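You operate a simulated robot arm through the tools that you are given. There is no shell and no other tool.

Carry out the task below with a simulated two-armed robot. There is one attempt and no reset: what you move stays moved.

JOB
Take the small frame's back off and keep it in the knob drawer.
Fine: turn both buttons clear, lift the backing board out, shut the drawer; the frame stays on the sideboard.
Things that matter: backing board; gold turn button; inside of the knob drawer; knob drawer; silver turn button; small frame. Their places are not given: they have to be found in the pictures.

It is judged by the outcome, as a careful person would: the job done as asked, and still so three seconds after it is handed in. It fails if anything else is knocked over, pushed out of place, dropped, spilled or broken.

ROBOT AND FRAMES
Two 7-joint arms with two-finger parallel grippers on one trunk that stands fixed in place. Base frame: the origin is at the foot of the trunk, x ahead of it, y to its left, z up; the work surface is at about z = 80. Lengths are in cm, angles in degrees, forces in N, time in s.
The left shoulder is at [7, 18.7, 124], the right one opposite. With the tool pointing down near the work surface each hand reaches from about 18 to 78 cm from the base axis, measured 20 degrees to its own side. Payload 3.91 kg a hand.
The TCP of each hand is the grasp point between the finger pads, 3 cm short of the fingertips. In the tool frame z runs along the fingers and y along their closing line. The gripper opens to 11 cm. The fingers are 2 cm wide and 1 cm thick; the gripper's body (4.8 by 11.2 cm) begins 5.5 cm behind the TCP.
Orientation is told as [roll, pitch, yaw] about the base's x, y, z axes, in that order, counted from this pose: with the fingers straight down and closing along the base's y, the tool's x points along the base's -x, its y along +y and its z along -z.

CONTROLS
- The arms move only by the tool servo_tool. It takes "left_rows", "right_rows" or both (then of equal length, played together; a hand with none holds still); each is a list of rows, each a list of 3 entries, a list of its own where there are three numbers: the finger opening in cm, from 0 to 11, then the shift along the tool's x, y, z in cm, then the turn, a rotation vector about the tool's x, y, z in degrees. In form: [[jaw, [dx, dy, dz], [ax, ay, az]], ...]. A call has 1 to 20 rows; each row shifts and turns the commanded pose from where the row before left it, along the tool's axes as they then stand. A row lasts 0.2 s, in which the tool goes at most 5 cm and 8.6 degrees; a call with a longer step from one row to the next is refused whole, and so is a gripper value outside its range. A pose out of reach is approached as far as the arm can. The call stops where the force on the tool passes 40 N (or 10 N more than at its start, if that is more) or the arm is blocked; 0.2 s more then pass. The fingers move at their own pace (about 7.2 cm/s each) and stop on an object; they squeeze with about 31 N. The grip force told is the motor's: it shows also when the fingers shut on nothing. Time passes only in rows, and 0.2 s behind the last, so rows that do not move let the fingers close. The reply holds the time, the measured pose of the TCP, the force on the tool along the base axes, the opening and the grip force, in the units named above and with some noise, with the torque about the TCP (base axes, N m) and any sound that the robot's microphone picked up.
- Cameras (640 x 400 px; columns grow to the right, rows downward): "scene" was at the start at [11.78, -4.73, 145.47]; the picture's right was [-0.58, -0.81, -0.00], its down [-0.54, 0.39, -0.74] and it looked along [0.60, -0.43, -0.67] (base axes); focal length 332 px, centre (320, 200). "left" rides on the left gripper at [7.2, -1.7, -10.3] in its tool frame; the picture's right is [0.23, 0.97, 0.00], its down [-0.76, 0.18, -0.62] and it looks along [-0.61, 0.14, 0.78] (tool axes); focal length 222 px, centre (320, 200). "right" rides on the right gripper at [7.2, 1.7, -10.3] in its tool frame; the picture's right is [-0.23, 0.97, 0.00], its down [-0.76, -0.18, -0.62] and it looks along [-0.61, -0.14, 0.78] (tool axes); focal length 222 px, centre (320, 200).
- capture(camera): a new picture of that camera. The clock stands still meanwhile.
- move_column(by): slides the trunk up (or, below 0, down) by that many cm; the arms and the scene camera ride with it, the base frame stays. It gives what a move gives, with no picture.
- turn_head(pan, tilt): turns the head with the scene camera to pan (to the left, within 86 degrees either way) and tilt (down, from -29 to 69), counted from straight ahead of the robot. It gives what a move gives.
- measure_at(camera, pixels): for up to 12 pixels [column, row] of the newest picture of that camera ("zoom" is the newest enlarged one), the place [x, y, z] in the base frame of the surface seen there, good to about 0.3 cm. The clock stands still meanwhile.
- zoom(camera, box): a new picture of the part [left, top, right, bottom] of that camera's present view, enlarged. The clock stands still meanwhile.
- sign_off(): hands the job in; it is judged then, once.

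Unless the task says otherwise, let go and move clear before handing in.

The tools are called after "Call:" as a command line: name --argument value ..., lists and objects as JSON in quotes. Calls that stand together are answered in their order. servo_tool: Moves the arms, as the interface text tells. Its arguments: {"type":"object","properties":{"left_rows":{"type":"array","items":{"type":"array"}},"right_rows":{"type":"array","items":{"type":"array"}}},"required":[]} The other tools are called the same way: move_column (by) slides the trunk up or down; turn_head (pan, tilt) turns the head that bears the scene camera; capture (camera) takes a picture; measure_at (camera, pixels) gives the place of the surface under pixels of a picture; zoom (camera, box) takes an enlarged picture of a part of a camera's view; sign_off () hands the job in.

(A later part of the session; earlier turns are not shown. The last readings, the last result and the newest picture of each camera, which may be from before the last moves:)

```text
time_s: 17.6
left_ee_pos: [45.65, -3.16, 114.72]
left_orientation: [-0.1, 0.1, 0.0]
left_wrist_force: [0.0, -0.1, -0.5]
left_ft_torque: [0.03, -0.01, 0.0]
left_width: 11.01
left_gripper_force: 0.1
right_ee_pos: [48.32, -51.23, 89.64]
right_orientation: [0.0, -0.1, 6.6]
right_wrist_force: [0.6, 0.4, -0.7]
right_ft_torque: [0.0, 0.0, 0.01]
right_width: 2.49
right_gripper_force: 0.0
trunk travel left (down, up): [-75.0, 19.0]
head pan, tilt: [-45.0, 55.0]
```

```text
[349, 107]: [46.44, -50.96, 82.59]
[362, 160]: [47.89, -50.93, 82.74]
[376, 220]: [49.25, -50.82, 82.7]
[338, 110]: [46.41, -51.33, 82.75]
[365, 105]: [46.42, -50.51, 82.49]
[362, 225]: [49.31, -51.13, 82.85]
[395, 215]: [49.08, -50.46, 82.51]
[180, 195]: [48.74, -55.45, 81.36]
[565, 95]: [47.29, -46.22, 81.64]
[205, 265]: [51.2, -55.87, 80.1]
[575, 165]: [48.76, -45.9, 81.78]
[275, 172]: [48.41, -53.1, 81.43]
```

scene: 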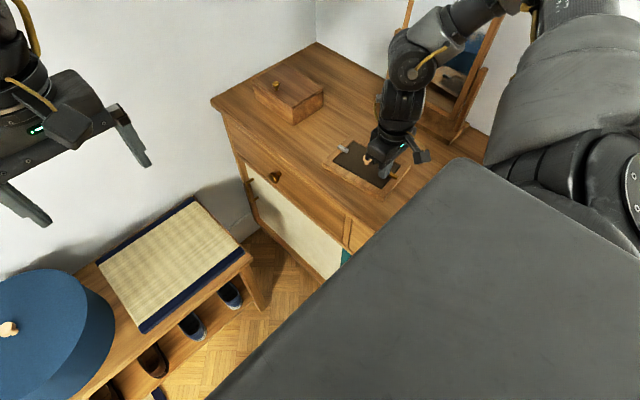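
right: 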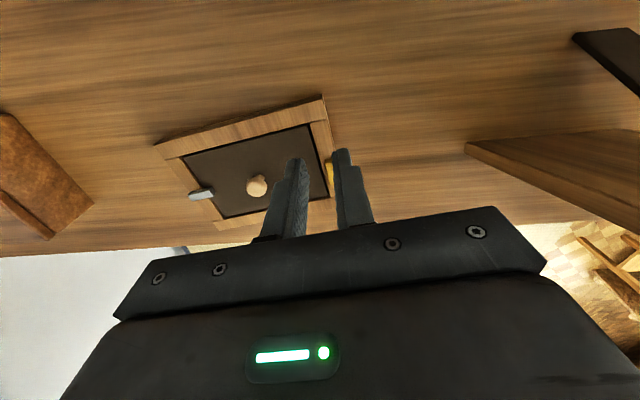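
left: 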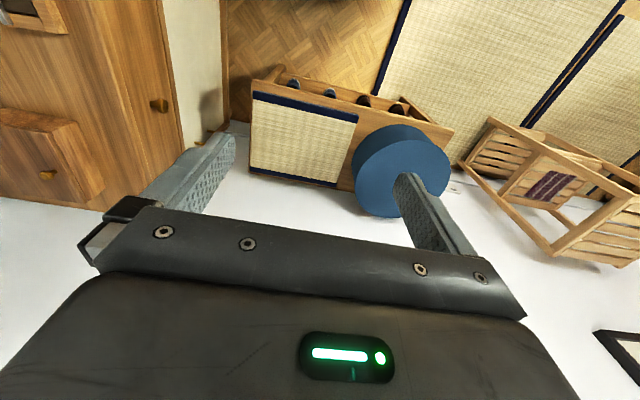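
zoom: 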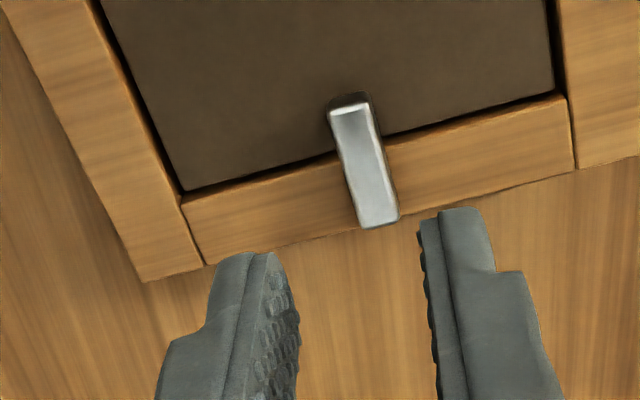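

Silver spans x 46.3–49.4 at y≈-50.9, and the rail's inner edge is near x=48.0. I'll center the straddle at x≈48.5 over the rail and go down.

Call:
servo_tool --right_rows '[[2.5, [-0.2, 0.26, 1.3], [0, 0, 0]], [2.5, [0, 0, 2.0], [0, 0, 0]], [2.5, [0, 0, 0.9], [0, 0, 0]], [2.5, [0, 0, 0.3], [0, 0, 0]], [1.4, [0, 0, 0], [0, 0, 0]], [1.4, [0, 0, 0], [0, 0, 0]]]'

Call:
zoom --camera "right" --box '[250, 90, 370, 176]'

Call:
zoom --camera "scene" --box '[310, 110, 430, 210]'

```text
time_s: 18.9
left_ee_pos: [45.73, -3.23, 114.69]
left_orientation: [0.0, 0.0, 0.0]
left_wrist_force: [-0.7, -0.2, 0.4]
left_ft_torque: [-0.03, -0.01, 0.02]
left_width: 10.99
left_gripper_force: 0.0
right_ee_pos: [48.08, -50.76, 85.88]
right_orientation: [-0.1, 0.0, 6.6]
right_wrist_force: [0.4, -0.3, 0.2]
right_ft_torque: [-0.02, 0.0, 0.01]
right_width: 1.39
right_gripper_force: 0.0
right hand out of reach, approached as far as the arm can: row 3
trunk travel left (down, up): [-75.0, 19.0]
head pan, tilt: [-45.0, 55.0]
```

```text
4.65 times, centred on (310, 133) of right
```

zoom: 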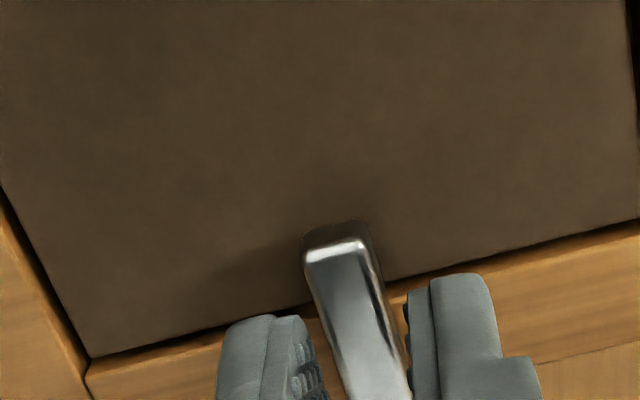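

```text
4.00 times, centred on (370, 160) of scene
```

zoom: 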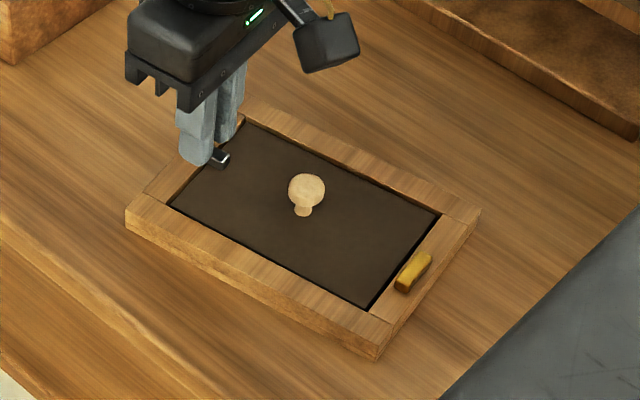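

The arm reports it can't go lower here (stopped at z 85.88). I'll open, lift 13 cm, lower the trunk 12 cm and come back down with better reach.

Call:
servo_tool --right_rows '[[2.5, [0, 0, 0], [0, 0, 0]], [2.5, [0, 0, -3], [0, 0, 0]], [2.5, [0, 0, -5], [0, 0, 0]], [2.5, [0, 0, -5], [0, 0, 0]], [2.5, [0, 0, 0], [0, 0, 0]]]'

Call:
move_column --by -10

Call:
capture --camera "scene"

Call:
capture --camera "right"

```text
time_s: 20.1
left_ee_pos: [45.7, -3.26, 114.62]
left_orientation: [0.0, 0.0, 0.0]
left_wrist_force: [0.2, 0.3, 0.2]
left_ft_torque: [-0.01, 0.05, -0.03]
left_width: 10.98
left_gripper_force: 0.0
right_ee_pos: [48.13, -50.91, 98.63]
right_orientation: [0.1, 0.1, 6.6]
right_wrist_force: [-0.8, 0.0, -0.8]
right_ft_torque: [0.0, 0.0, -0.02]
right_width: 2.51
right_gripper_force: 0.1
trunk travel left (down, up): [-75.0, 19.0]
head pan, tilt: [-45.0, 55.0]
```

```text
time_s: 21.5
left_ee_pos: [45.69, -3.19, 104.74]
left_orientation: [0.0, 0.0, 0.1]
left_wrist_force: [-0.4, 0.7, 0.0]
left_ft_torque: [-0.01, -0.01, -0.01]
left_width: 10.99
left_gripper_force: 0.1
right_ee_pos: [48.13, -50.89, 88.47]
right_orientation: [-0.1, 0.0, 6.6]
right_wrist_force: [-0.3, 0.6, 0.0]
right_ft_torque: [-0.02, -0.02, 0.04]
right_width: 2.51
right_gripper_force: 0.0
trunk travel left (down, up): [-65.0, 29.0]
head pan, tilt: [-45.0, 55.0]
```

```text
taken
```

scene: 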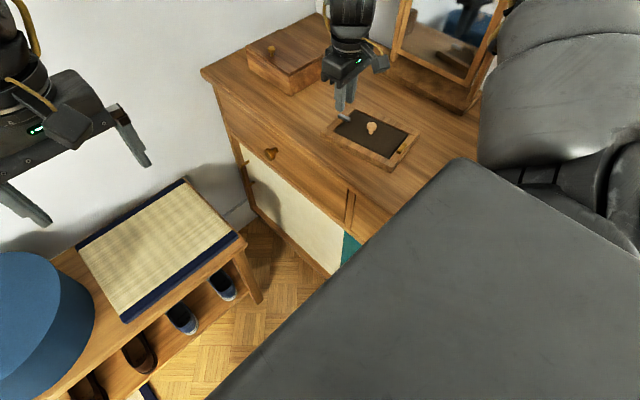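

```text
taken
```

right: 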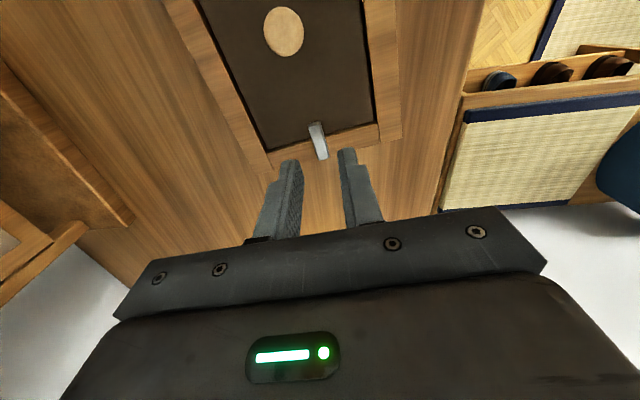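

With the trunk 10 cm lower the hand is at z 88.5, right over silver. I'll descend again, centered at x≈48.5.

Call:
servo_tool --right_rows '[[2.5, [-0.37, 0.1, 1.0], [0, 0, 0]], [2.5, [0, 0, 1.5], [0, 0, 0]], [2.5, [0, 0, 0.5], [0, 0, 0]], [2.5, [0, 0, 0.3], [0, 0, 0]], [1.4, [0, 0, 0], [0, 0, 0]], [1.4, [0, 0, 0], [0, 0, 0]]]'

Call:
zoom --camera "right" --box '[250, 90, 370, 176]'

Call:
zoom --camera "scene" --box '[310, 80, 430, 180]'

```text
time_s: 22.9
left_ee_pos: [45.58, -3.27, 104.77]
left_orientation: [0.0, -0.1, 0.0]
left_wrist_force: [-0.7, -1.2, -0.4]
left_ft_torque: [0.01, 0.01, 0.03]
left_width: 10.99
left_gripper_force: 0.2
right_ee_pos: [48.49, -50.7, 85.27]
right_orientation: [0.0, 0.0, 6.5]
right_wrist_force: [0.4, 0.1, 0.1]
right_ft_torque: [0.02, -0.02, 0.01]
right_width: 1.4
right_gripper_force: 0.1
trunk travel left (down, up): [-65.0, 29.0]
head pan, tilt: [-45.0, 55.0]
```

```text
4.65 times, centred on (310, 133) of right
```

zoom: 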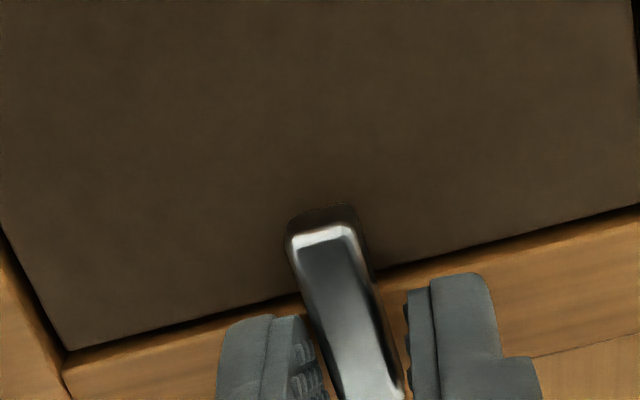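

```text
4.00 times, centred on (370, 130) of scene
```

zoom: 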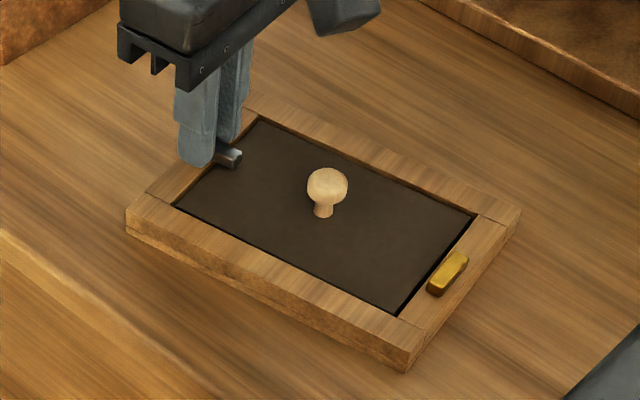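

The fingers straddle the silver button and gold is visibly clear on its rail. I'll shift 0.1 cm toward -y and turn about 18° counterclockwise as a test.

Call:
servo_tool --right_rows '[[1.3, [0, -0.1, 0.1], [0, 0, 0]], [1.3, [0, 0, 0], [0, 0, -6]], [1.3, [0, 0, 0], [0, 0, -6]], [1.3, [0, 0, 0], [0, 0, -6]], [1.3, [0, 0, 0], [0, 0, 0]]]'

Call:
zoom --camera "right" --box '[250, 90, 370, 176]'

Call:
zoom --camera "scene" --box '[310, 80, 430, 180]'

```text
time_s: 24.1
left_ee_pos: [45.59, -3.1, 104.74]
left_orientation: [0.0, 0.1, 0.0]
left_wrist_force: [-0.2, 0.5, -0.3]
left_ft_torque: [0.04, 0.02, 0.0]
left_width: 11.0
left_gripper_force: 0.1
right_ee_pos: [48.54, -50.7, 85.2]
right_orientation: [0.1, -0.1, 24.7]
right_wrist_force: [0.2, -0.3, -0.4]
right_ft_torque: [-0.01, 0.0, 0.03]
right_width: 1.3
right_gripper_force: 0.0
trunk travel left (down, up): [-65.0, 29.0]
head pan, tilt: [-45.0, 55.0]
```

```text
4.65 times, centred on (310, 133) of right
```

zoom: 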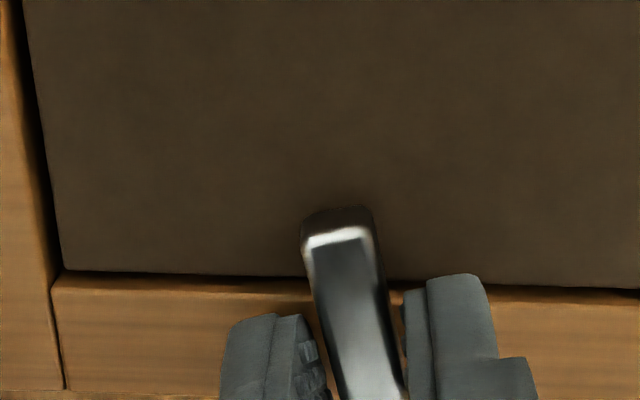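

```text
4.00 times, centred on (370, 130) of scene
```

zoom: 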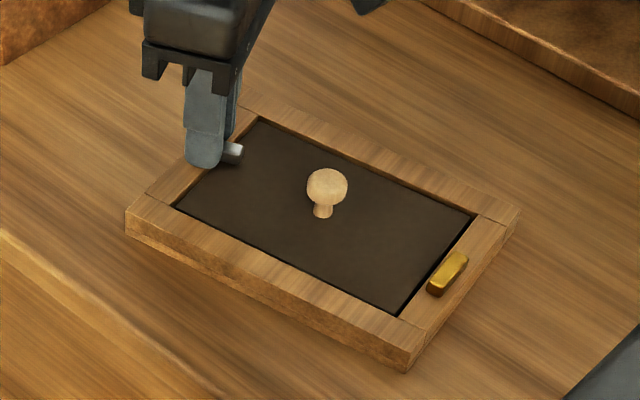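

Silver turns freely with the hand, with no force and no frame motion. I'll continue.

Call:
servo_tool --right_rows '[[1.3, [0, 0, 0], [0, 0, -7]], [1.3, [0, 0, 0], [0, 0, -7]], [1.3, [0, 0, 0], [0, 0, -7]], [1.3, [0, 0, 0], [0, 0, -7]], [1.3, [0, 0, 0], [0, 0, 0]]]'

Call:
zoom --camera "right" --box '[250, 90, 370, 176]'

Call:
zoom --camera "scene" --box '[310, 80, 430, 180]'

```text
time_s: 25.3
left_ee_pos: [45.66, -3.17, 104.67]
left_orientation: [0.0, 0.0, 0.0]
left_wrist_force: [-0.5, -0.7, 0.3]
left_ft_torque: [0.0, 0.01, -0.02]
left_width: 11.03
left_gripper_force: 0.0
right_ee_pos: [48.49, -50.92, 85.07]
right_orientation: [0.0, 0.0, 52.7]
right_wrist_force: [0.2, -0.3, -0.5]
right_ft_torque: [0.01, -0.01, -0.01]
right_width: 1.31
right_gripper_force: 0.0
trunk travel left (down, up): [-65.0, 29.0]
head pan, tilt: [-45.0, 55.0]
```

```text
4.65 times, centred on (310, 133) of right
```

zoom: 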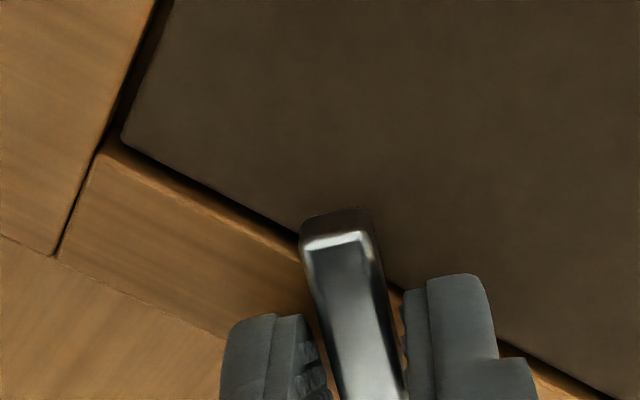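

```text
4.00 times, centred on (370, 130) of scene
```

zoom: 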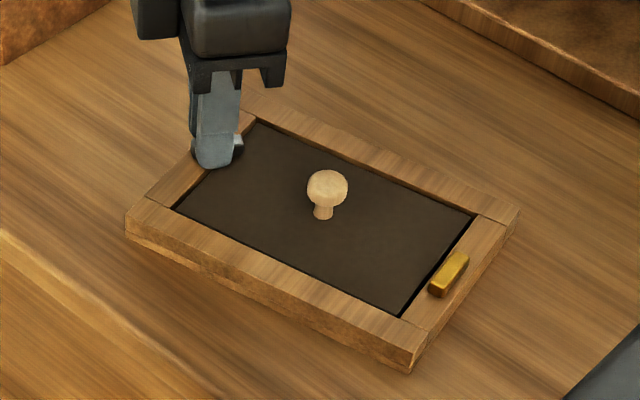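

It's following well (yaw 52.7°). I'll turn the last 45°.

Call:
servo_tool --right_rows '[[1.3, [0, 0, 0], [0, 0, -7.5]], [1.3, [0, 0, 0], [0, 0, -7.5]], [1.3, [0, 0, 0], [0, 0, -7.5]], [1.3, [0, 0, 0], [0, 0, -7.5]], [1.3, [0, 0, 0], [0, 0, -7.5]], [1.3, [0, 0, 0], [0, 0, -7.5]], [1.3, [0, 0, 0], [0, 0, 0]]]'

Call:
zoom --camera "right" --box '[250, 90, 370, 176]'

Call:
zoom --camera "scene" --box '[310, 80, 430, 180]'

```text
time_s: 26.9
left_ee_pos: [45.74, -3.16, 104.72]
left_orientation: [0.0, 0.0, 0.0]
left_wrist_force: [0.2, 0.2, 0.4]
left_ft_torque: [0.01, 0.02, -0.01]
left_width: 10.99
left_gripper_force: 0.2
right_ee_pos: [48.44, -50.81, 85.27]
right_orientation: [0.0, 0.0, 97.8]
right_wrist_force: [-0.1, -1.0, -0.7]
right_ft_torque: [0.0, 0.01, 0.0]
right_width: 1.3
right_gripper_force: 0.1
trunk travel left (down, up): [-65.0, 29.0]
head pan, tilt: [-45.0, 55.0]
```

```text
4.65 times, centred on (310, 133) of right
```

zoom: 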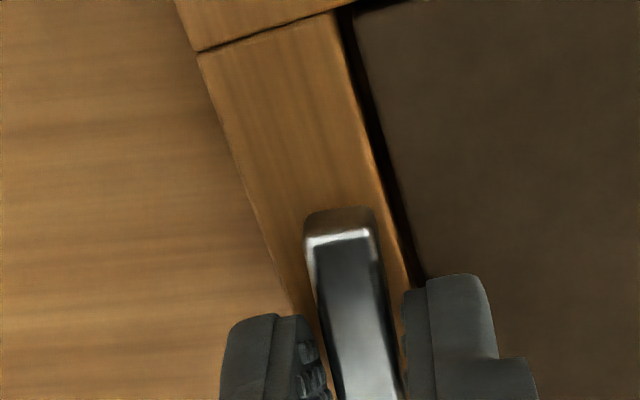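

```text
4.00 times, centred on (370, 130) of scene
```

zoom: 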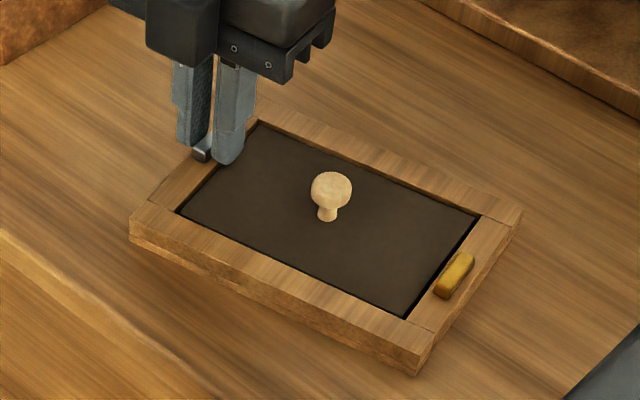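

Silver now lies along its rail. I'll open, lift up and away, and look at it.

Call:
servo_tool --right_rows '[[1.8, [0, 0, 0], [0, 0, 0]], [1.8, [0, 0, -1.5], [0, 0, 0]], [1.8, [0, 0, -3.5], [0, 0, 0]], [1.8, [0, 0, -5], [0, 0, 0]], [1.8, [4, 0, 0], [0, 0, 0]], [1.8, [4, 0, 0], [0, 0, 0]], [1.8, [0, 0, 0], [0, 0, 0]]]'

Call:
zoom --camera "scene" --box '[325, 90, 375, 135]'

Call:
capture --camera "right"

```text
time_s: 28.5
left_ee_pos: [45.61, -3.03, 104.75]
left_orientation: [0.0, 0.0, 0.0]
left_wrist_force: [0.1, 0.2, -0.2]
left_ft_torque: [-0.03, -0.01, 0.0]
left_width: 11.01
left_gripper_force: 0.0
right_ee_pos: [49.56, -58.78, 95.25]
right_orientation: [0.0, 0.0, 97.7]
right_wrist_force: [-1.1, 0.0, -0.6]
right_ft_torque: [0.01, -0.02, 0.0]
right_width: 1.82
right_gripper_force: 0.0
trunk travel left (down, up): [-65.0, 29.0]
head pan, tilt: [-45.0, 55.0]
```

```text
8.89 times, centred on (350, 112) of scene
```

zoom: 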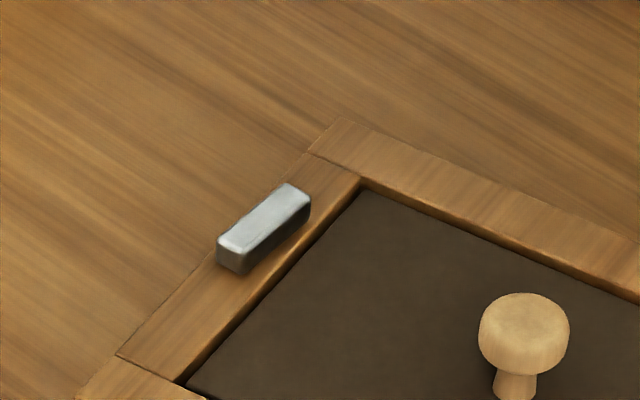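

```text
taken
```

right: 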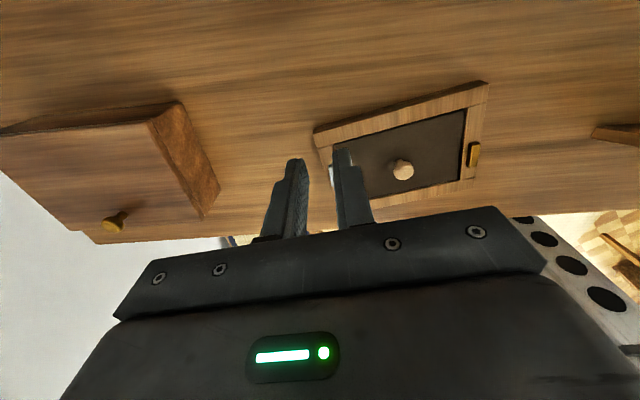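

Both buttons are clear: silver (260,230 in the zoom) and gold both lie on the rails. For the drawer I'll carry the right hand out in front of the sideboard, set its yaw to 90° and tilt it 45° toward the drawer front.

Call:
servo_tool --right_rows '[[1.8, [0, 0, -3], [0, 0, 0]], [1.8, [-3.6, -1.82, -0.3], [0, 0, 0]], [1.8, [-3.6, -1.82, -0.3], [0, 0, 0]], [1.8, [-3.6, -1.82, -0.3], [0, 0, 0]], [1.8, [-3.6, -1.82, -0.3], [0, 0, 0]], [1.8, [-3.6, -1.82, -0.3], [0, 0, 0]], [1.8, [-3.6, -1.82, -0.3], [0, 0, 0]], [1.8, [-3.6, -1.82, -0.3], [0, 0, 0]], [1.8, [-3.6, -1.82, -0.3], [0, 0, 0]], [1.8, [-3.6, -1.82, -0.3], [0, 0, 0]], [5, [0, 0, 0], [0, 0, 7.7]], [5, [0, 0, 0], [0, 7.5, 0]], [5, [0, 0, 0], [0, 7.5, 0]], [5, [0, 0, 0], [0, 7.5, 0]], [5, [0, 0, 0], [0, 7.5, 0]], [5, [0, 0, 0], [0, 7.5, 0]], [5, [0, 0, 0], [0, 7.5, 0]], [5, [0, 0, 0], [0, 0, 0]]]'

Call:
capture --camera "right"

Call:
capture --camera "scene"

```text
time_s: 32.3
left_ee_pos: [45.5, -3.05, 104.68]
left_orientation: [0.0, 0.0, -0.1]
left_wrist_force: [0.4, -0.4, -0.9]
left_ft_torque: [0.0, 0.02, 0.02]
left_width: 11.01
left_gripper_force: 0.1
right_ee_pos: [44.66, -51.07, 94.63]
right_orientation: [-0.4, 44.2, 89.9]
right_wrist_force: [1.2, 0.1, 0.4]
right_ft_torque: [0.03, 0.0, 0.01]
right_width: 5.0
right_gripper_force: 0.0
right hand out of reach, approached as far as the arm can: row 8, 9, 10, 12, 13, 14, 15, 16, 17
trunk travel left (down, up): [-65.0, 29.0]
head pan, tilt: [-45.0, 55.0]
```

```text
taken
```

right: 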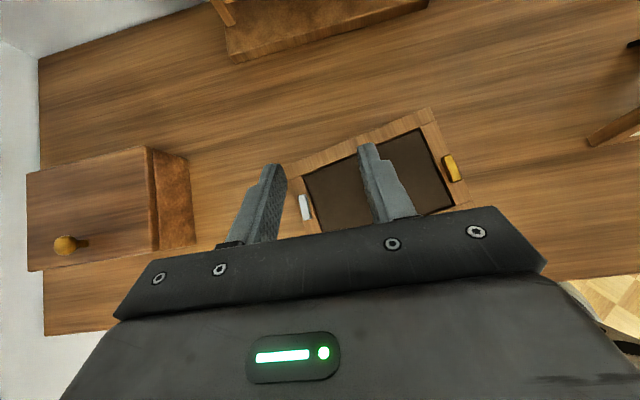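

```text
taken
```

scene: 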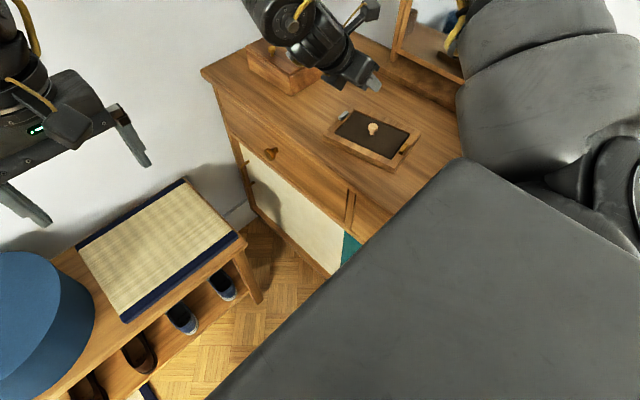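

The right arm can't point toward the drawer from there; it stopped over the frame at (44.7,-51.1,94.6), touching nothing. I'll untilt it, raise it above the frame at about 7° yaw, and use the left arm for the drawer.

Call:
servo_tool --right_rows '[[5, [0, 0, 0], [0, -7.4, 0]], [5, [0, 0, 0], [0, -7.4, 0]], [5, [0, 0, 0], [0, -7.4, 0]], [5, [0, 0, 0], [0, -7.4, 0]], [5, [0, 0, 0], [0, -7.4, 0]], [5, [0, 0, 0], [0, -7.4, 0]], [5, [0, 0, -1.3], [0, 0, 8.3]], [5, [0, 0, -1.3], [0, 0, 8.3]], [5, [0, 0, -1.3], [0, 0, 8.3]], [5, [0, 0, -1.3], [0, 0, 8.3]], [5, [0, 0, -1.3], [0, 0, 8.3]], [5, [0, 0, -1.3], [0, 0, 8.3]], [5, [0, 0, -1.3], [0, 0, 8.3]], [5, [0, 0, -1.3], [0, 0, 8.3]], [5, [0, 0, -1.3], [0, 0, 8.3]], [5, [0, 0, -1.3], [0, 0, 8.3]], [5, [0, 0, 0], [0, 0, 0]]]'

Call:
capture --camera "scene"

Call:
capture --camera "left"

```text
time_s: 35.9
left_ee_pos: [45.64, -3.28, 104.73]
left_orientation: [0.1, 0.1, 0.0]
left_wrist_force: [-0.2, -0.8, 0.5]
left_ft_torque: [-0.03, -0.02, 0.04]
left_width: 11.01
left_gripper_force: 0.0
right_ee_pos: [44.91, -50.97, 107.71]
right_orientation: [-0.5, 0.1, 6.9]
right_wrist_force: [0.0, 0.1, 0.3]
right_ft_torque: [0.0, -0.02, 0.0]
right_width: 5.01
right_gripper_force: 0.1
trunk travel left (down, up): [-65.0, 29.0]
head pan, tilt: [-45.0, 55.0]
```

```text
taken
```

scene: 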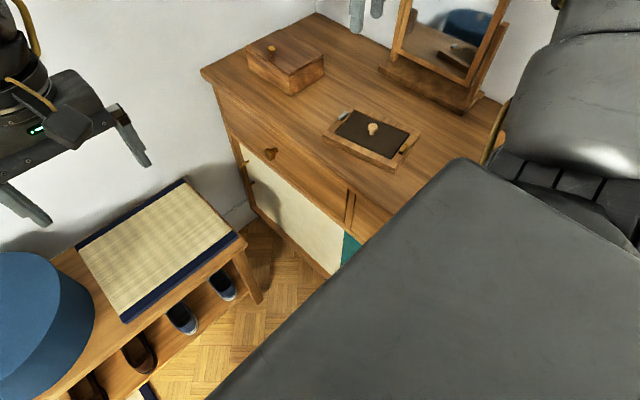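

```text
taken
```

left: 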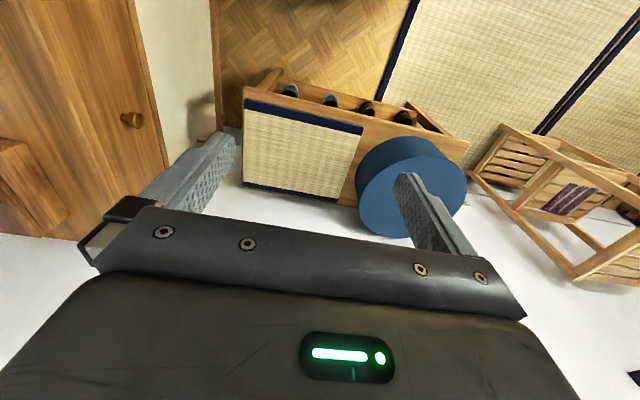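

The right hand is parked above the frame at z 107.7. Now I'll look at the drawer knob closely from both cameras.

Call:
zoom --camera "left" --box '[80, 80, 180, 160]'

Call:
zoom --camera "scene" --box '[200, 60, 380, 260]'

```text
5.00 times, centred on (130, 120) of left
```

zoom: 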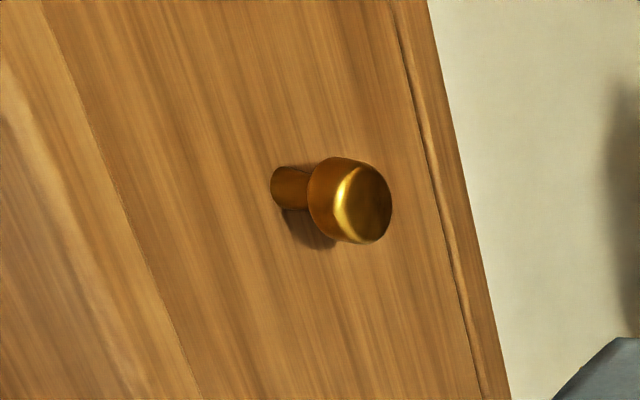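

```text
2.00 times, centred on (290, 160) of scene
```

zoom: 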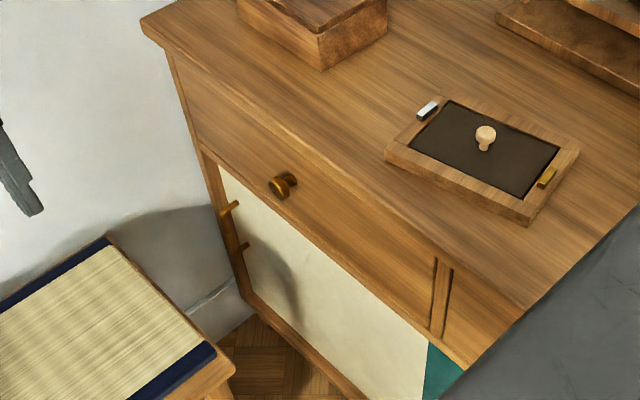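

Call:
measure_at --camera "zoom" --pixels '[[277, 183], [292, 178], [270, 182], [278, 196], [300, 195], [265, 170], [172, 60], [210, 150], [432, 258], [426, 328], [300, 145], [445, 270]]'

Call:
zoom --camera "left" --box '[80, 80, 180, 160]'

```text
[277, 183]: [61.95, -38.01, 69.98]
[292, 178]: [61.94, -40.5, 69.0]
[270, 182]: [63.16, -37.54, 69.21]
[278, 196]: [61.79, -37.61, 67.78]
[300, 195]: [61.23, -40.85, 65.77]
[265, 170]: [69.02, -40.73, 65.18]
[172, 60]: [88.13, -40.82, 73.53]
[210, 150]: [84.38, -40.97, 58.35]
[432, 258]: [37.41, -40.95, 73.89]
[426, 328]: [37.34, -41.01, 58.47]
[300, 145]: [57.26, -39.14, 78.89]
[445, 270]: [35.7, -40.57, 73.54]
```

```text
5.00 times, centred on (130, 120) of left
```

zoom: 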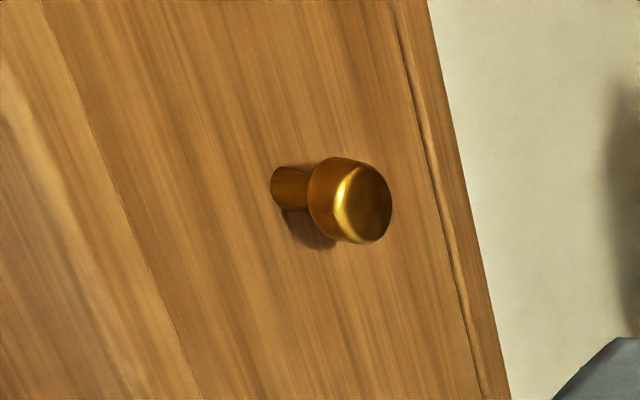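

Call:
measure_at --camera "zoom" --pixels '[[370, 205], [330, 195], [290, 188], [278, 190], [350, 165], [355, 238], [200, 190], [240, 250], [110, 200], [410, 100], [445, 200]]'

```text
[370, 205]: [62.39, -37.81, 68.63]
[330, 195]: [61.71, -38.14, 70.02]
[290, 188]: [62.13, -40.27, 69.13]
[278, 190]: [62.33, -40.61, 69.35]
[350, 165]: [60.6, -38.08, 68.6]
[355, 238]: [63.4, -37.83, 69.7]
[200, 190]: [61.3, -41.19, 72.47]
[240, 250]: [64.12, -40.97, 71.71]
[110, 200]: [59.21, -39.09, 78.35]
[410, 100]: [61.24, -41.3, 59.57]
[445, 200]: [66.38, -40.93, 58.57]
```

The drawer front is at y≈-41. The knob head is centred near (62.0,-38.3,69.0) and about 2.7 cm across. Before lowering the trunk for the left arm, I'll check the right arm's clearance to the sideboard and mirror.

Call:
measure_at --camera "scene" --pixels '[[560, 100], [600, 210], [500, 170], [545, 195], [495, 140], [520, 100], [450, 90], [420, 30], [470, 110], [590, 40], [470, 165]]'

Call:
turn_head --pan -75 --tilt 45

Call:
capture --camera "scene"

```text
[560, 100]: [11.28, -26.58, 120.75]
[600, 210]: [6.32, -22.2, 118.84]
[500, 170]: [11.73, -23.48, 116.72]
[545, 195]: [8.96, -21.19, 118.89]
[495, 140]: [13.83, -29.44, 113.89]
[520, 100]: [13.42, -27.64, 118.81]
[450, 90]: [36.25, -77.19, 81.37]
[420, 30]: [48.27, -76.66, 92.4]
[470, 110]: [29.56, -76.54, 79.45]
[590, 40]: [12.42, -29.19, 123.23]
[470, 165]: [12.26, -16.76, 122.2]
```

```text
time_s: 36.8
left_ee_pos: [45.66, -3.19, 104.78]
left_orientation: [0.1, -0.1, 0.0]
left_wrist_force: [-0.3, 0.7, 0.1]
left_ft_torque: [-0.01, 0.0, -0.01]
left_width: 10.99
left_gripper_force: 0.1
right_ee_pos: [44.78, -50.99, 107.72]
right_orientation: [-0.6, 0.2, 7.0]
right_wrist_force: [0.1, 0.7, 0.4]
right_ft_torque: [0.0, 0.0, 0.04]
right_width: 5.02
right_gripper_force: 0.1
trunk travel left (down, up): [-65.0, 29.0]
head pan, tilt: [-75.0, 45.0]
```

```text
taken
```

scene: 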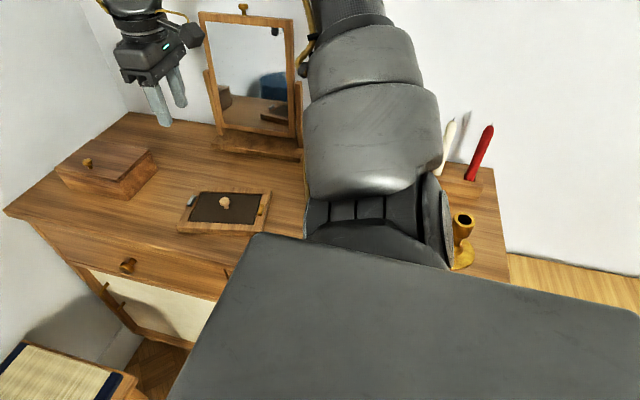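

There are candles at (448,145) and (480,150) and a brass object at (462,235) on the sideboard under the right arm. I'll measure them and the arm before changing the trunk height.

Call:
measure_at --camera "scene" --pixels '[[453, 122], [488, 128], [470, 178], [463, 218], [460, 262], [370, 60], [375, 140], [350, 20], [430, 100], [435, 190], [440, 215], [310, 60]]'

Call:
zoom --camera "scene" --box '[280, 0, 520, 290]'

```text
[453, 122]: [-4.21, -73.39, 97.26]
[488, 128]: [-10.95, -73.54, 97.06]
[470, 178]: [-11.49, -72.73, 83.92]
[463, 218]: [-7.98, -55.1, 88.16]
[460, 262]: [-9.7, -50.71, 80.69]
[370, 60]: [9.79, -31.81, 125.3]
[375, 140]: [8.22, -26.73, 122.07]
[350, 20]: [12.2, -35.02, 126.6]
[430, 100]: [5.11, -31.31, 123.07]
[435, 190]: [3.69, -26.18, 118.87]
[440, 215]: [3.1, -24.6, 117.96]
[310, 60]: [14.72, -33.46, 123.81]
```

```text
1.38 times, centred on (400, 145) of scene
```

zoom: 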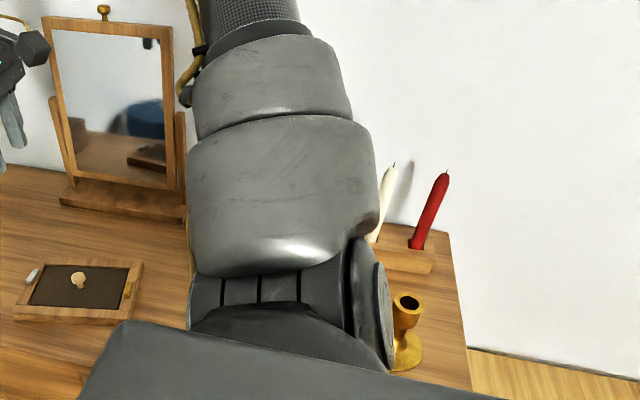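

The elbow region is near x≈15 and z>115, well away from the candles at x≈-4 to -11, so lowering the trunk 12 cm is safe. After that I'll start turning the left hand to point toward -y.

Call:
move_column --by -12

Call:
turn_head --pan -38 --tilt 45

Call:
servo_tool --left_rows '[[6, [0, 0, 0], [8.2, 0, 0]], [6, [0, 0, 0], [8.2, 0, 0]], [6, [0, 0, 0], [8.2, 0, 0]], [6, [0, 0, 0], [8.2, 0, 0]], [6, [0, 0, 0], [8.2, 0, 0]], [6, [0, 0, 0], [8.2, 0, 0]], [6, [0, 0, 0], [8.2, 0, 0]], [6, [0, 0, 0], [8.2, 0, 0]], [6, [0, 0, 0], [8.2, 0, 0]], [6, [0, 0, 0], [8.2, 0, 0]], [6, [0, 0, 0], [8.0, 0, 0]], [6, [0, 0, 0], [0, 0, 0]]]'

Call:
capture --camera "scene"

Call:
capture --camera "left"

```text
time_s: 38.3
left_ee_pos: [45.76, -3.23, 92.8]
left_orientation: [0.0, 0.0, 0.0]
left_wrist_force: [0.0, -0.2, -0.6]
left_ft_torque: [-0.04, -0.02, 0.03]
left_width: 10.98
left_gripper_force: 0.0
right_ee_pos: [44.8, -50.95, 95.65]
right_orientation: [-0.6, 0.0, 7.0]
right_wrist_force: [0.1, 0.5, 0.2]
right_ft_torque: [0.01, 0.01, -0.03]
right_width: 5.02
right_gripper_force: 0.2
trunk travel left (down, up): [-53.0, 41.0]
head pan, tilt: [-75.0, 45.0]
```

```text
time_s: 39.4
left_ee_pos: [45.65, -3.23, 92.7]
left_orientation: [0.1, -0.1, 0.0]
left_wrist_force: [0.4, 0.0, -0.3]
left_ft_torque: [-0.01, 0.03, -0.01]
left_width: 11.01
left_gripper_force: 0.1
right_ee_pos: [44.92, -51.01, 95.69]
right_orientation: [-0.6, 0.1, 7.0]
right_wrist_force: [0.3, 0.5, -0.7]
right_ft_torque: [-0.04, 0.0, -0.03]
right_width: 4.99
right_gripper_force: 0.0
trunk travel left (down, up): [-53.0, 41.0]
head pan, tilt: [-38.0, 45.0]
```

```text
time_s: 42.0
left_ee_pos: [45.55, -3.17, 92.77]
left_orientation: [-71.0, 0.3, 0.1]
left_wrist_force: [-0.3, -0.1, 0.0]
left_ft_torque: [-0.02, 0.03, -0.02]
left_width: 6.02
left_gripper_force: 0.1
left hand out of reach, approached as far as the arm can: row 10, 11
right_ee_pos: [44.82, -50.85, 95.82]
right_orientation: [-0.6, 0.1, 7.0]
right_wrist_force: [-0.1, 0.0, 1.7]
right_ft_torque: [0.01, -0.02, -0.01]
right_width: 5.0
right_gripper_force: 0.0
trunk travel left (down, up): [-53.0, 41.0]
head pan, tilt: [-38.0, 45.0]
```

```text
taken
```

scene: 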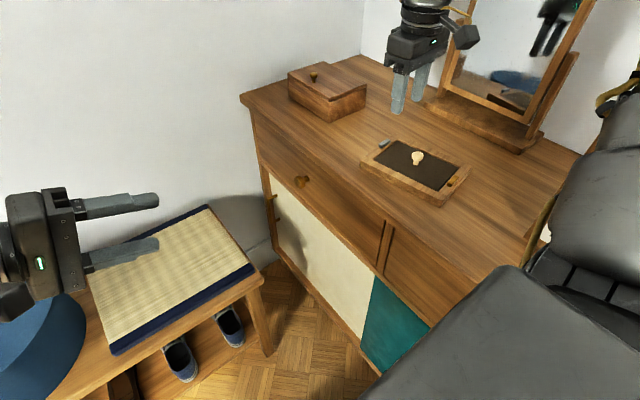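

```text
taken
```

left: 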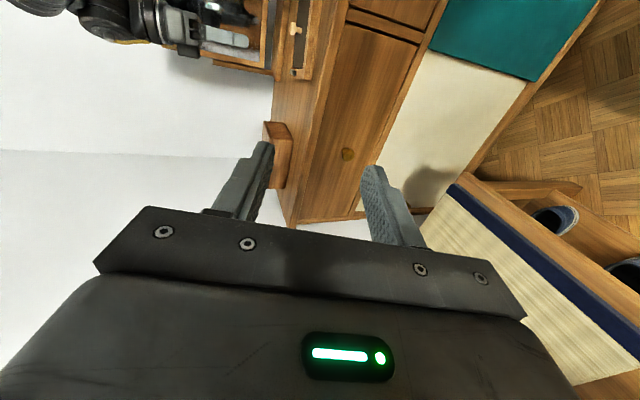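

The left hand points toward the drawer at roll -71° and hits a limit there. I'll yaw it +30° so it points along the arm's natural direction, then finish the roll.

Call:
servo_tool --left_rows '[[6, [0, 0, 0], [0, -7.1, -2.44]], [6, [0, 0, 0], [0, -7.1, -2.44]], [6, [0, 0, 0], [0, -7.1, -2.44]], [6, [0, 0, 0], [0, -7.1, -2.44]], [6, [0, 0, 0], [6.5, 0, 0]], [6, [0, 0, 0], [6.5, 0, 0]], [6, [0, 0, 0], [6, 0, 0]], [6, [0, 0, 0], [0, 0, 0]]]'

```text
time_s: 43.8
left_ee_pos: [45.66, -3.18, 92.82]
left_orientation: [-74.0, 0.1, 30.1]
left_wrist_force: [0.2, 0.7, -0.3]
left_ft_torque: [0.0, 0.0, -0.01]
left_width: 6.02
left_gripper_force: 0.0
left hand out of reach, approached as far as the arm can: row 5, 6, 7
right_ee_pos: [44.82, -50.95, 95.57]
right_orientation: [-0.6, -0.1, 7.0]
right_wrist_force: [0.0, 0.2, 0.3]
right_ft_torque: [0.02, -0.03, -0.01]
right_width: 5.0
right_gripper_force: 0.1
trunk travel left (down, up): [-53.0, 41.0]
head pan, tilt: [-38.0, 45.0]
```

Roll settles at -74° (about 16° below horizontal) with yaw 30°, which is good enough to grip the knob. I'll move the left hand to a pre-grasp point about 9 cm back from the knob.

Call:
servo_tool --left_rows '[[6, [0.374, 1.362, 3.756], [0, 0, 0]], [6, [0.374, 1.362, 3.756], [0, 0, 0]], [6, [0.374, 1.362, 3.756], [0, 0, 0]], [6, [0.374, 1.362, 3.756], [0, 0, 0]], [6, [0.374, 1.362, 3.756], [0, 0, 0]], [6, [0.374, 1.362, 3.756], [0, 0, 0]], [6, [0.374, 1.362, 3.756], [0, 0, 0]], [6, [0.374, 1.362, 3.756], [0, 0, 0]], [6, [0.374, 1.362, 3.756], [0, 0, 0]], [6, [0, 0, 0], [0, 0, 0]]]'

Call:
capture --camera "left"

Call:
capture --camera "scene"

```text
time_s: 46.0
left_ee_pos: [57.41, -30.02, 71.69]
left_orientation: [-74.1, 0.1, 30.0]
left_wrist_force: [0.2, -0.4, 0.1]
left_ft_torque: [-0.03, -0.02, 0.01]
left_width: 6.01
left_gripper_force: 0.1
right_ee_pos: [44.85, -50.82, 95.62]
right_orientation: [-0.6, 0.1, 7.0]
right_wrist_force: [0.5, 0.0, 0.2]
right_ft_torque: [0.01, 0.0, 0.0]
right_width: 5.0
right_gripper_force: 0.0
trunk travel left (down, up): [-53.0, 41.0]
head pan, tilt: [-38.0, 45.0]
```

```text
taken
```

left: 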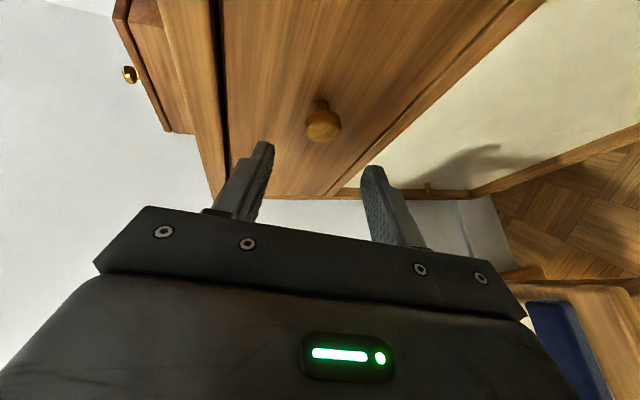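

```text
taken
```

scene: 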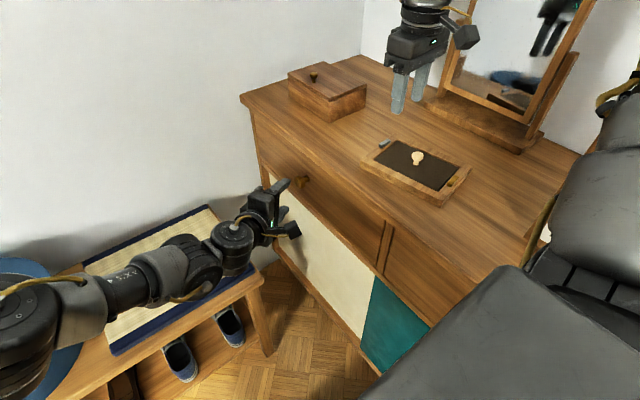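

The left hand reached the pre-grasp and the knob sits between the fingers at about (322,122). I'll measure it from this camera to refine the grasp.

Call:
zoom --camera "left" --box '[270, 80, 370, 160]'

Call:
measure_at --camera "left" --pixels '[[322, 122], [307, 124], [338, 120], [322, 135], [318, 104], [290, 110], [360, 130], [322, 112]]'

```text
5.00 times, centred on (320, 120) of left
```

zoom: 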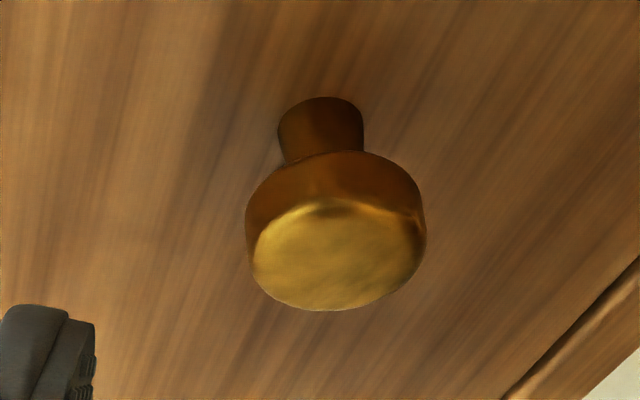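

```text
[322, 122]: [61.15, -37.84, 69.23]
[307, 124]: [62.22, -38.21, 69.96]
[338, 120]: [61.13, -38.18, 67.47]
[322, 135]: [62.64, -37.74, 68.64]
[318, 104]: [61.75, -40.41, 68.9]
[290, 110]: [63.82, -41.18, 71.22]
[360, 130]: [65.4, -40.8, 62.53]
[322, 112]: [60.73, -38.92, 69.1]
```

The knob head is centred at about (61.9,-38.4,69.0), in line with the hand. I'll advance about 9 cm and close on it.

Call:
servo_tool --left_rows '[[5, [0.1, 0, 3.0], [0, 0, 0]], [5, [0.1, 0, 3.0], [0, 0, 0]], [5, [0.04, 0.03, 2.0], [0, 0, 0]], [5, [0, 0, 0.95], [0, 0, 0]], [5, [0, 0, 0], [0, 0, 0]]]'

Call:
capture --camera "left"

Call:
zoom --camera "scene" --box '[230, 140, 350, 250]'

```text
time_s: 47.2
left_ee_pos: [59.02, -32.76, 70.63]
left_orientation: [-74.1, 0.1, 30.1]
left_wrist_force: [-0.2, -0.6, -1.0]
left_ft_torque: [0.04, -0.01, 0.0]
left_width: 5.02
left_gripper_force: 0.0
left hand out of reach, approached as far as the arm can: row 2, 3, 4
right_ee_pos: [44.85, -51.02, 95.63]
right_orientation: [-0.5, 0.2, 7.1]
right_wrist_force: [-0.4, 0.1, 0.3]
right_ft_torque: [-0.02, 0.02, 0.01]
right_width: 4.99
right_gripper_force: 0.0
trunk travel left (down, up): [-53.0, 41.0]
head pan, tilt: [-38.0, 45.0]
```

```text
taken
```

left: 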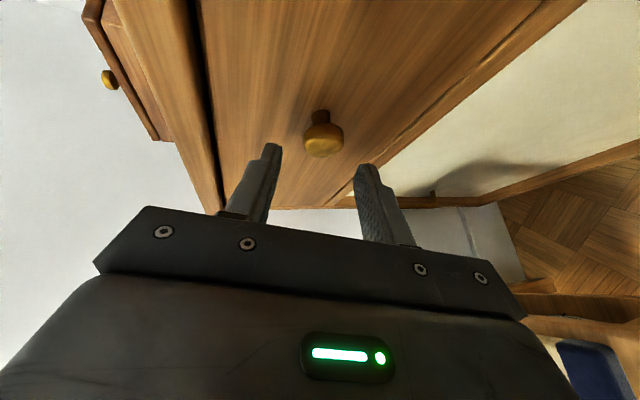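

```text
3.64 times, centred on (290, 195) of scene
```

zoom: 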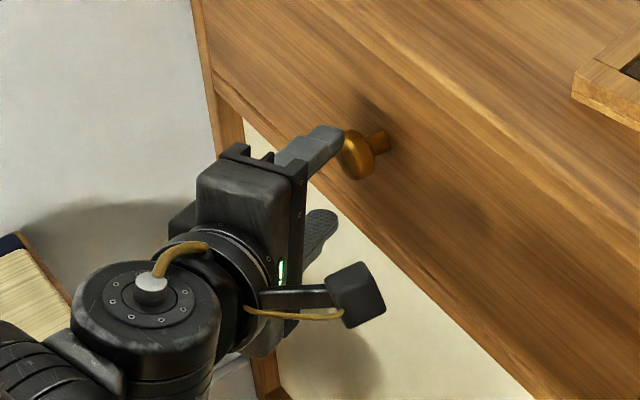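

The arm stopped 5.5 cm short of the knob, and the wrist angle seems to be the limit. I'll ease the tilt to roll -60° and see whether the hand can reach further.

Call:
servo_tool --left_rows '[[5, [0, 0, 0], [-7, 0, 0]], [5, [0, 0, 0], [-7, 0, 0]], [5, [0, -1.0, 1.5], [0, 0, 0]], [5, [0, -0.5, 1.0], [0, 0, 0]], [5, [0, 0, 0], [0, 0, 0]]]'

Call:
capture --camera "left"

```text
time_s: 48.4
left_ee_pos: [58.9, -32.28, 71.24]
left_orientation: [-60.1, 0.1, 30.1]
left_wrist_force: [-0.2, 0.3, 0.1]
left_ft_torque: [-0.05, -0.02, 0.0]
left_width: 5.02
left_gripper_force: 0.0
left hand out of reach, approached as far as the arm can: row 2, 3, 4
right_ee_pos: [44.86, -50.89, 95.72]
right_orientation: [-0.7, 0.1, 7.0]
right_wrist_force: [0.5, -0.4, -0.1]
right_ft_torque: [-0.01, 0.03, 0.0]
right_width: 5.0
right_gripper_force: 0.1
trunk travel left (down, up): [-53.0, 41.0]
head pan, tilt: [-38.0, 45.0]
```

```text
taken
```

left: 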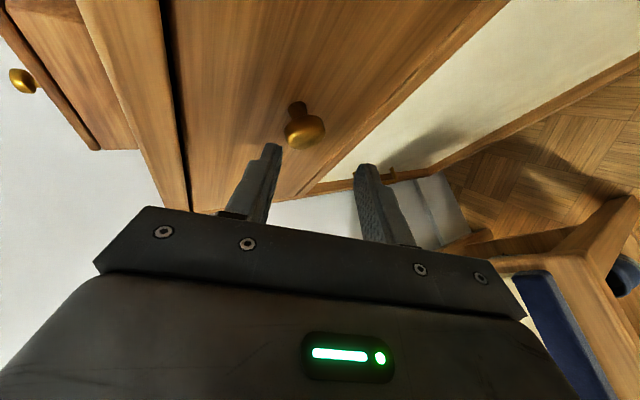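

Still about the same limit, so it's a reach issue at this shoulder height. I'll raise both hands and lower the trunk a further 14 cm so the left shoulder is closer to the knob's level.

Call:
servo_tool --left_rows '[[5, [0, 0, -3], [0, 0, 0]], [5, [0, -2.6, -1.5], [0, 0, 0]], [5, [0, -2.6, -1.5], [0, 0, 0]], [5, [0, -2.6, -1.5], [0, 0, 0]], [5, [0, -2.6, -1.5], [0, 0, 0]], [5, [0, 0, 0], [0, 0, 0]]]' --right_rows '[[5, [0, 0, -3], [0, 0, 0]], [5, [0, 0, -3], [0, 0, 0]], [5, [0, 0, -3], [0, 0, 0]], [5, [0, 0, -3], [0, 0, 0]], [5, [0, 0, -3], [0, 0, 0]], [5, [0, 0, 0], [0, 0, 0]]]'

```text
time_s: 49.8
left_ee_pos: [57.39, -30.08, 84.68]
left_orientation: [-60.1, 0.2, 30.0]
left_wrist_force: [0.5, -0.6, -0.3]
left_ft_torque: [0.01, 0.0, 0.0]
left_width: 4.98
left_gripper_force: 0.0
right_ee_pos: [44.23, -50.77, 109.21]
right_orientation: [-0.6, -0.1, 7.1]
right_wrist_force: [0.7, 0.6, 0.3]
right_ft_torque: [0.0, -0.01, 0.02]
right_width: 5.02
right_gripper_force: 0.0
right hand out of reach, approached as far as the arm can: row 5
trunk travel left (down, up): [-53.0, 41.0]
head pan, tilt: [-38.0, 45.0]
```

Call:
move_column --by -14

Call:
capture --camera "scene"

Call:
capture --camera "left"

```text
time_s: 51.4
left_ee_pos: [57.43, -29.92, 70.81]
left_orientation: [-60.1, 0.2, 30.1]
left_wrist_force: [0.6, -0.5, -0.2]
left_ft_torque: [-0.04, -0.01, 0.0]
left_width: 5.01
left_gripper_force: 0.0
right_ee_pos: [44.21, -50.78, 95.23]
right_orientation: [-0.6, -0.2, 7.0]
right_wrist_force: [0.3, -0.1, -0.3]
right_ft_torque: [0.0, 0.0, -0.01]
right_width: 5.03
right_gripper_force: 0.1
trunk travel left (down, up): [-39.0, 55.0]
head pan, tilt: [-38.0, 45.0]
```

```text
taken
```

scene: 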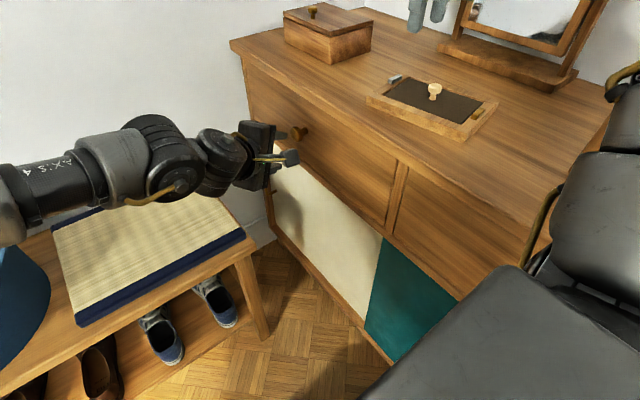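

```text
taken
```

left: 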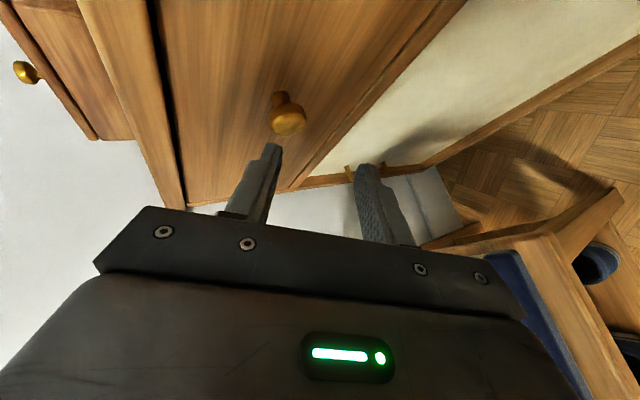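

Now I'll restore roll to about -74° and advance along the finger direction toward the knob, stopping about 2.5 cm short at first.

Call:
servo_tool --left_rows '[[5, [0, 0, 0], [7, 0, 0]], [5, [0, 0, 0], [7, 0, 0]], [5, [0.12, -0.4, 2.2], [0, 0, 0]], [5, [0.1, -0.3, 2.2], [0, 0, 0]], [5, [0.1, -0.15, 2.0], [0, 0, 0]], [5, [0, 0, 0], [0, 0, 0]]]'

Call:
capture --camera "left"

```text
time_s: 52.8
left_ee_pos: [60.41, -35.44, 69.91]
left_orientation: [-74.1, 0.1, 30.2]
left_wrist_force: [-1.3, 0.4, 0.3]
left_ft_torque: [0.0, 0.0, -0.03]
left_width: 5.02
left_gripper_force: 0.3
right_ee_pos: [44.15, -50.71, 95.19]
right_orientation: [-0.6, -0.2, 7.0]
right_wrist_force: [-0.9, -0.3, -0.7]
right_ft_torque: [0.02, -0.03, -0.02]
right_width: 4.96
right_gripper_force: 0.1
trunk travel left (down, up): [-39.0, 55.0]
head pan, tilt: [-38.0, 45.0]
```

```text
taken
```

left: 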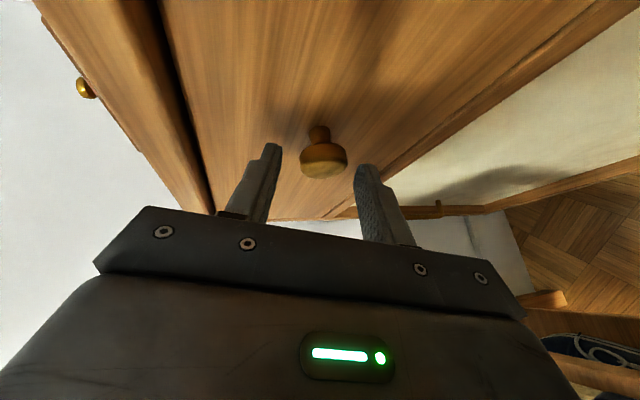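

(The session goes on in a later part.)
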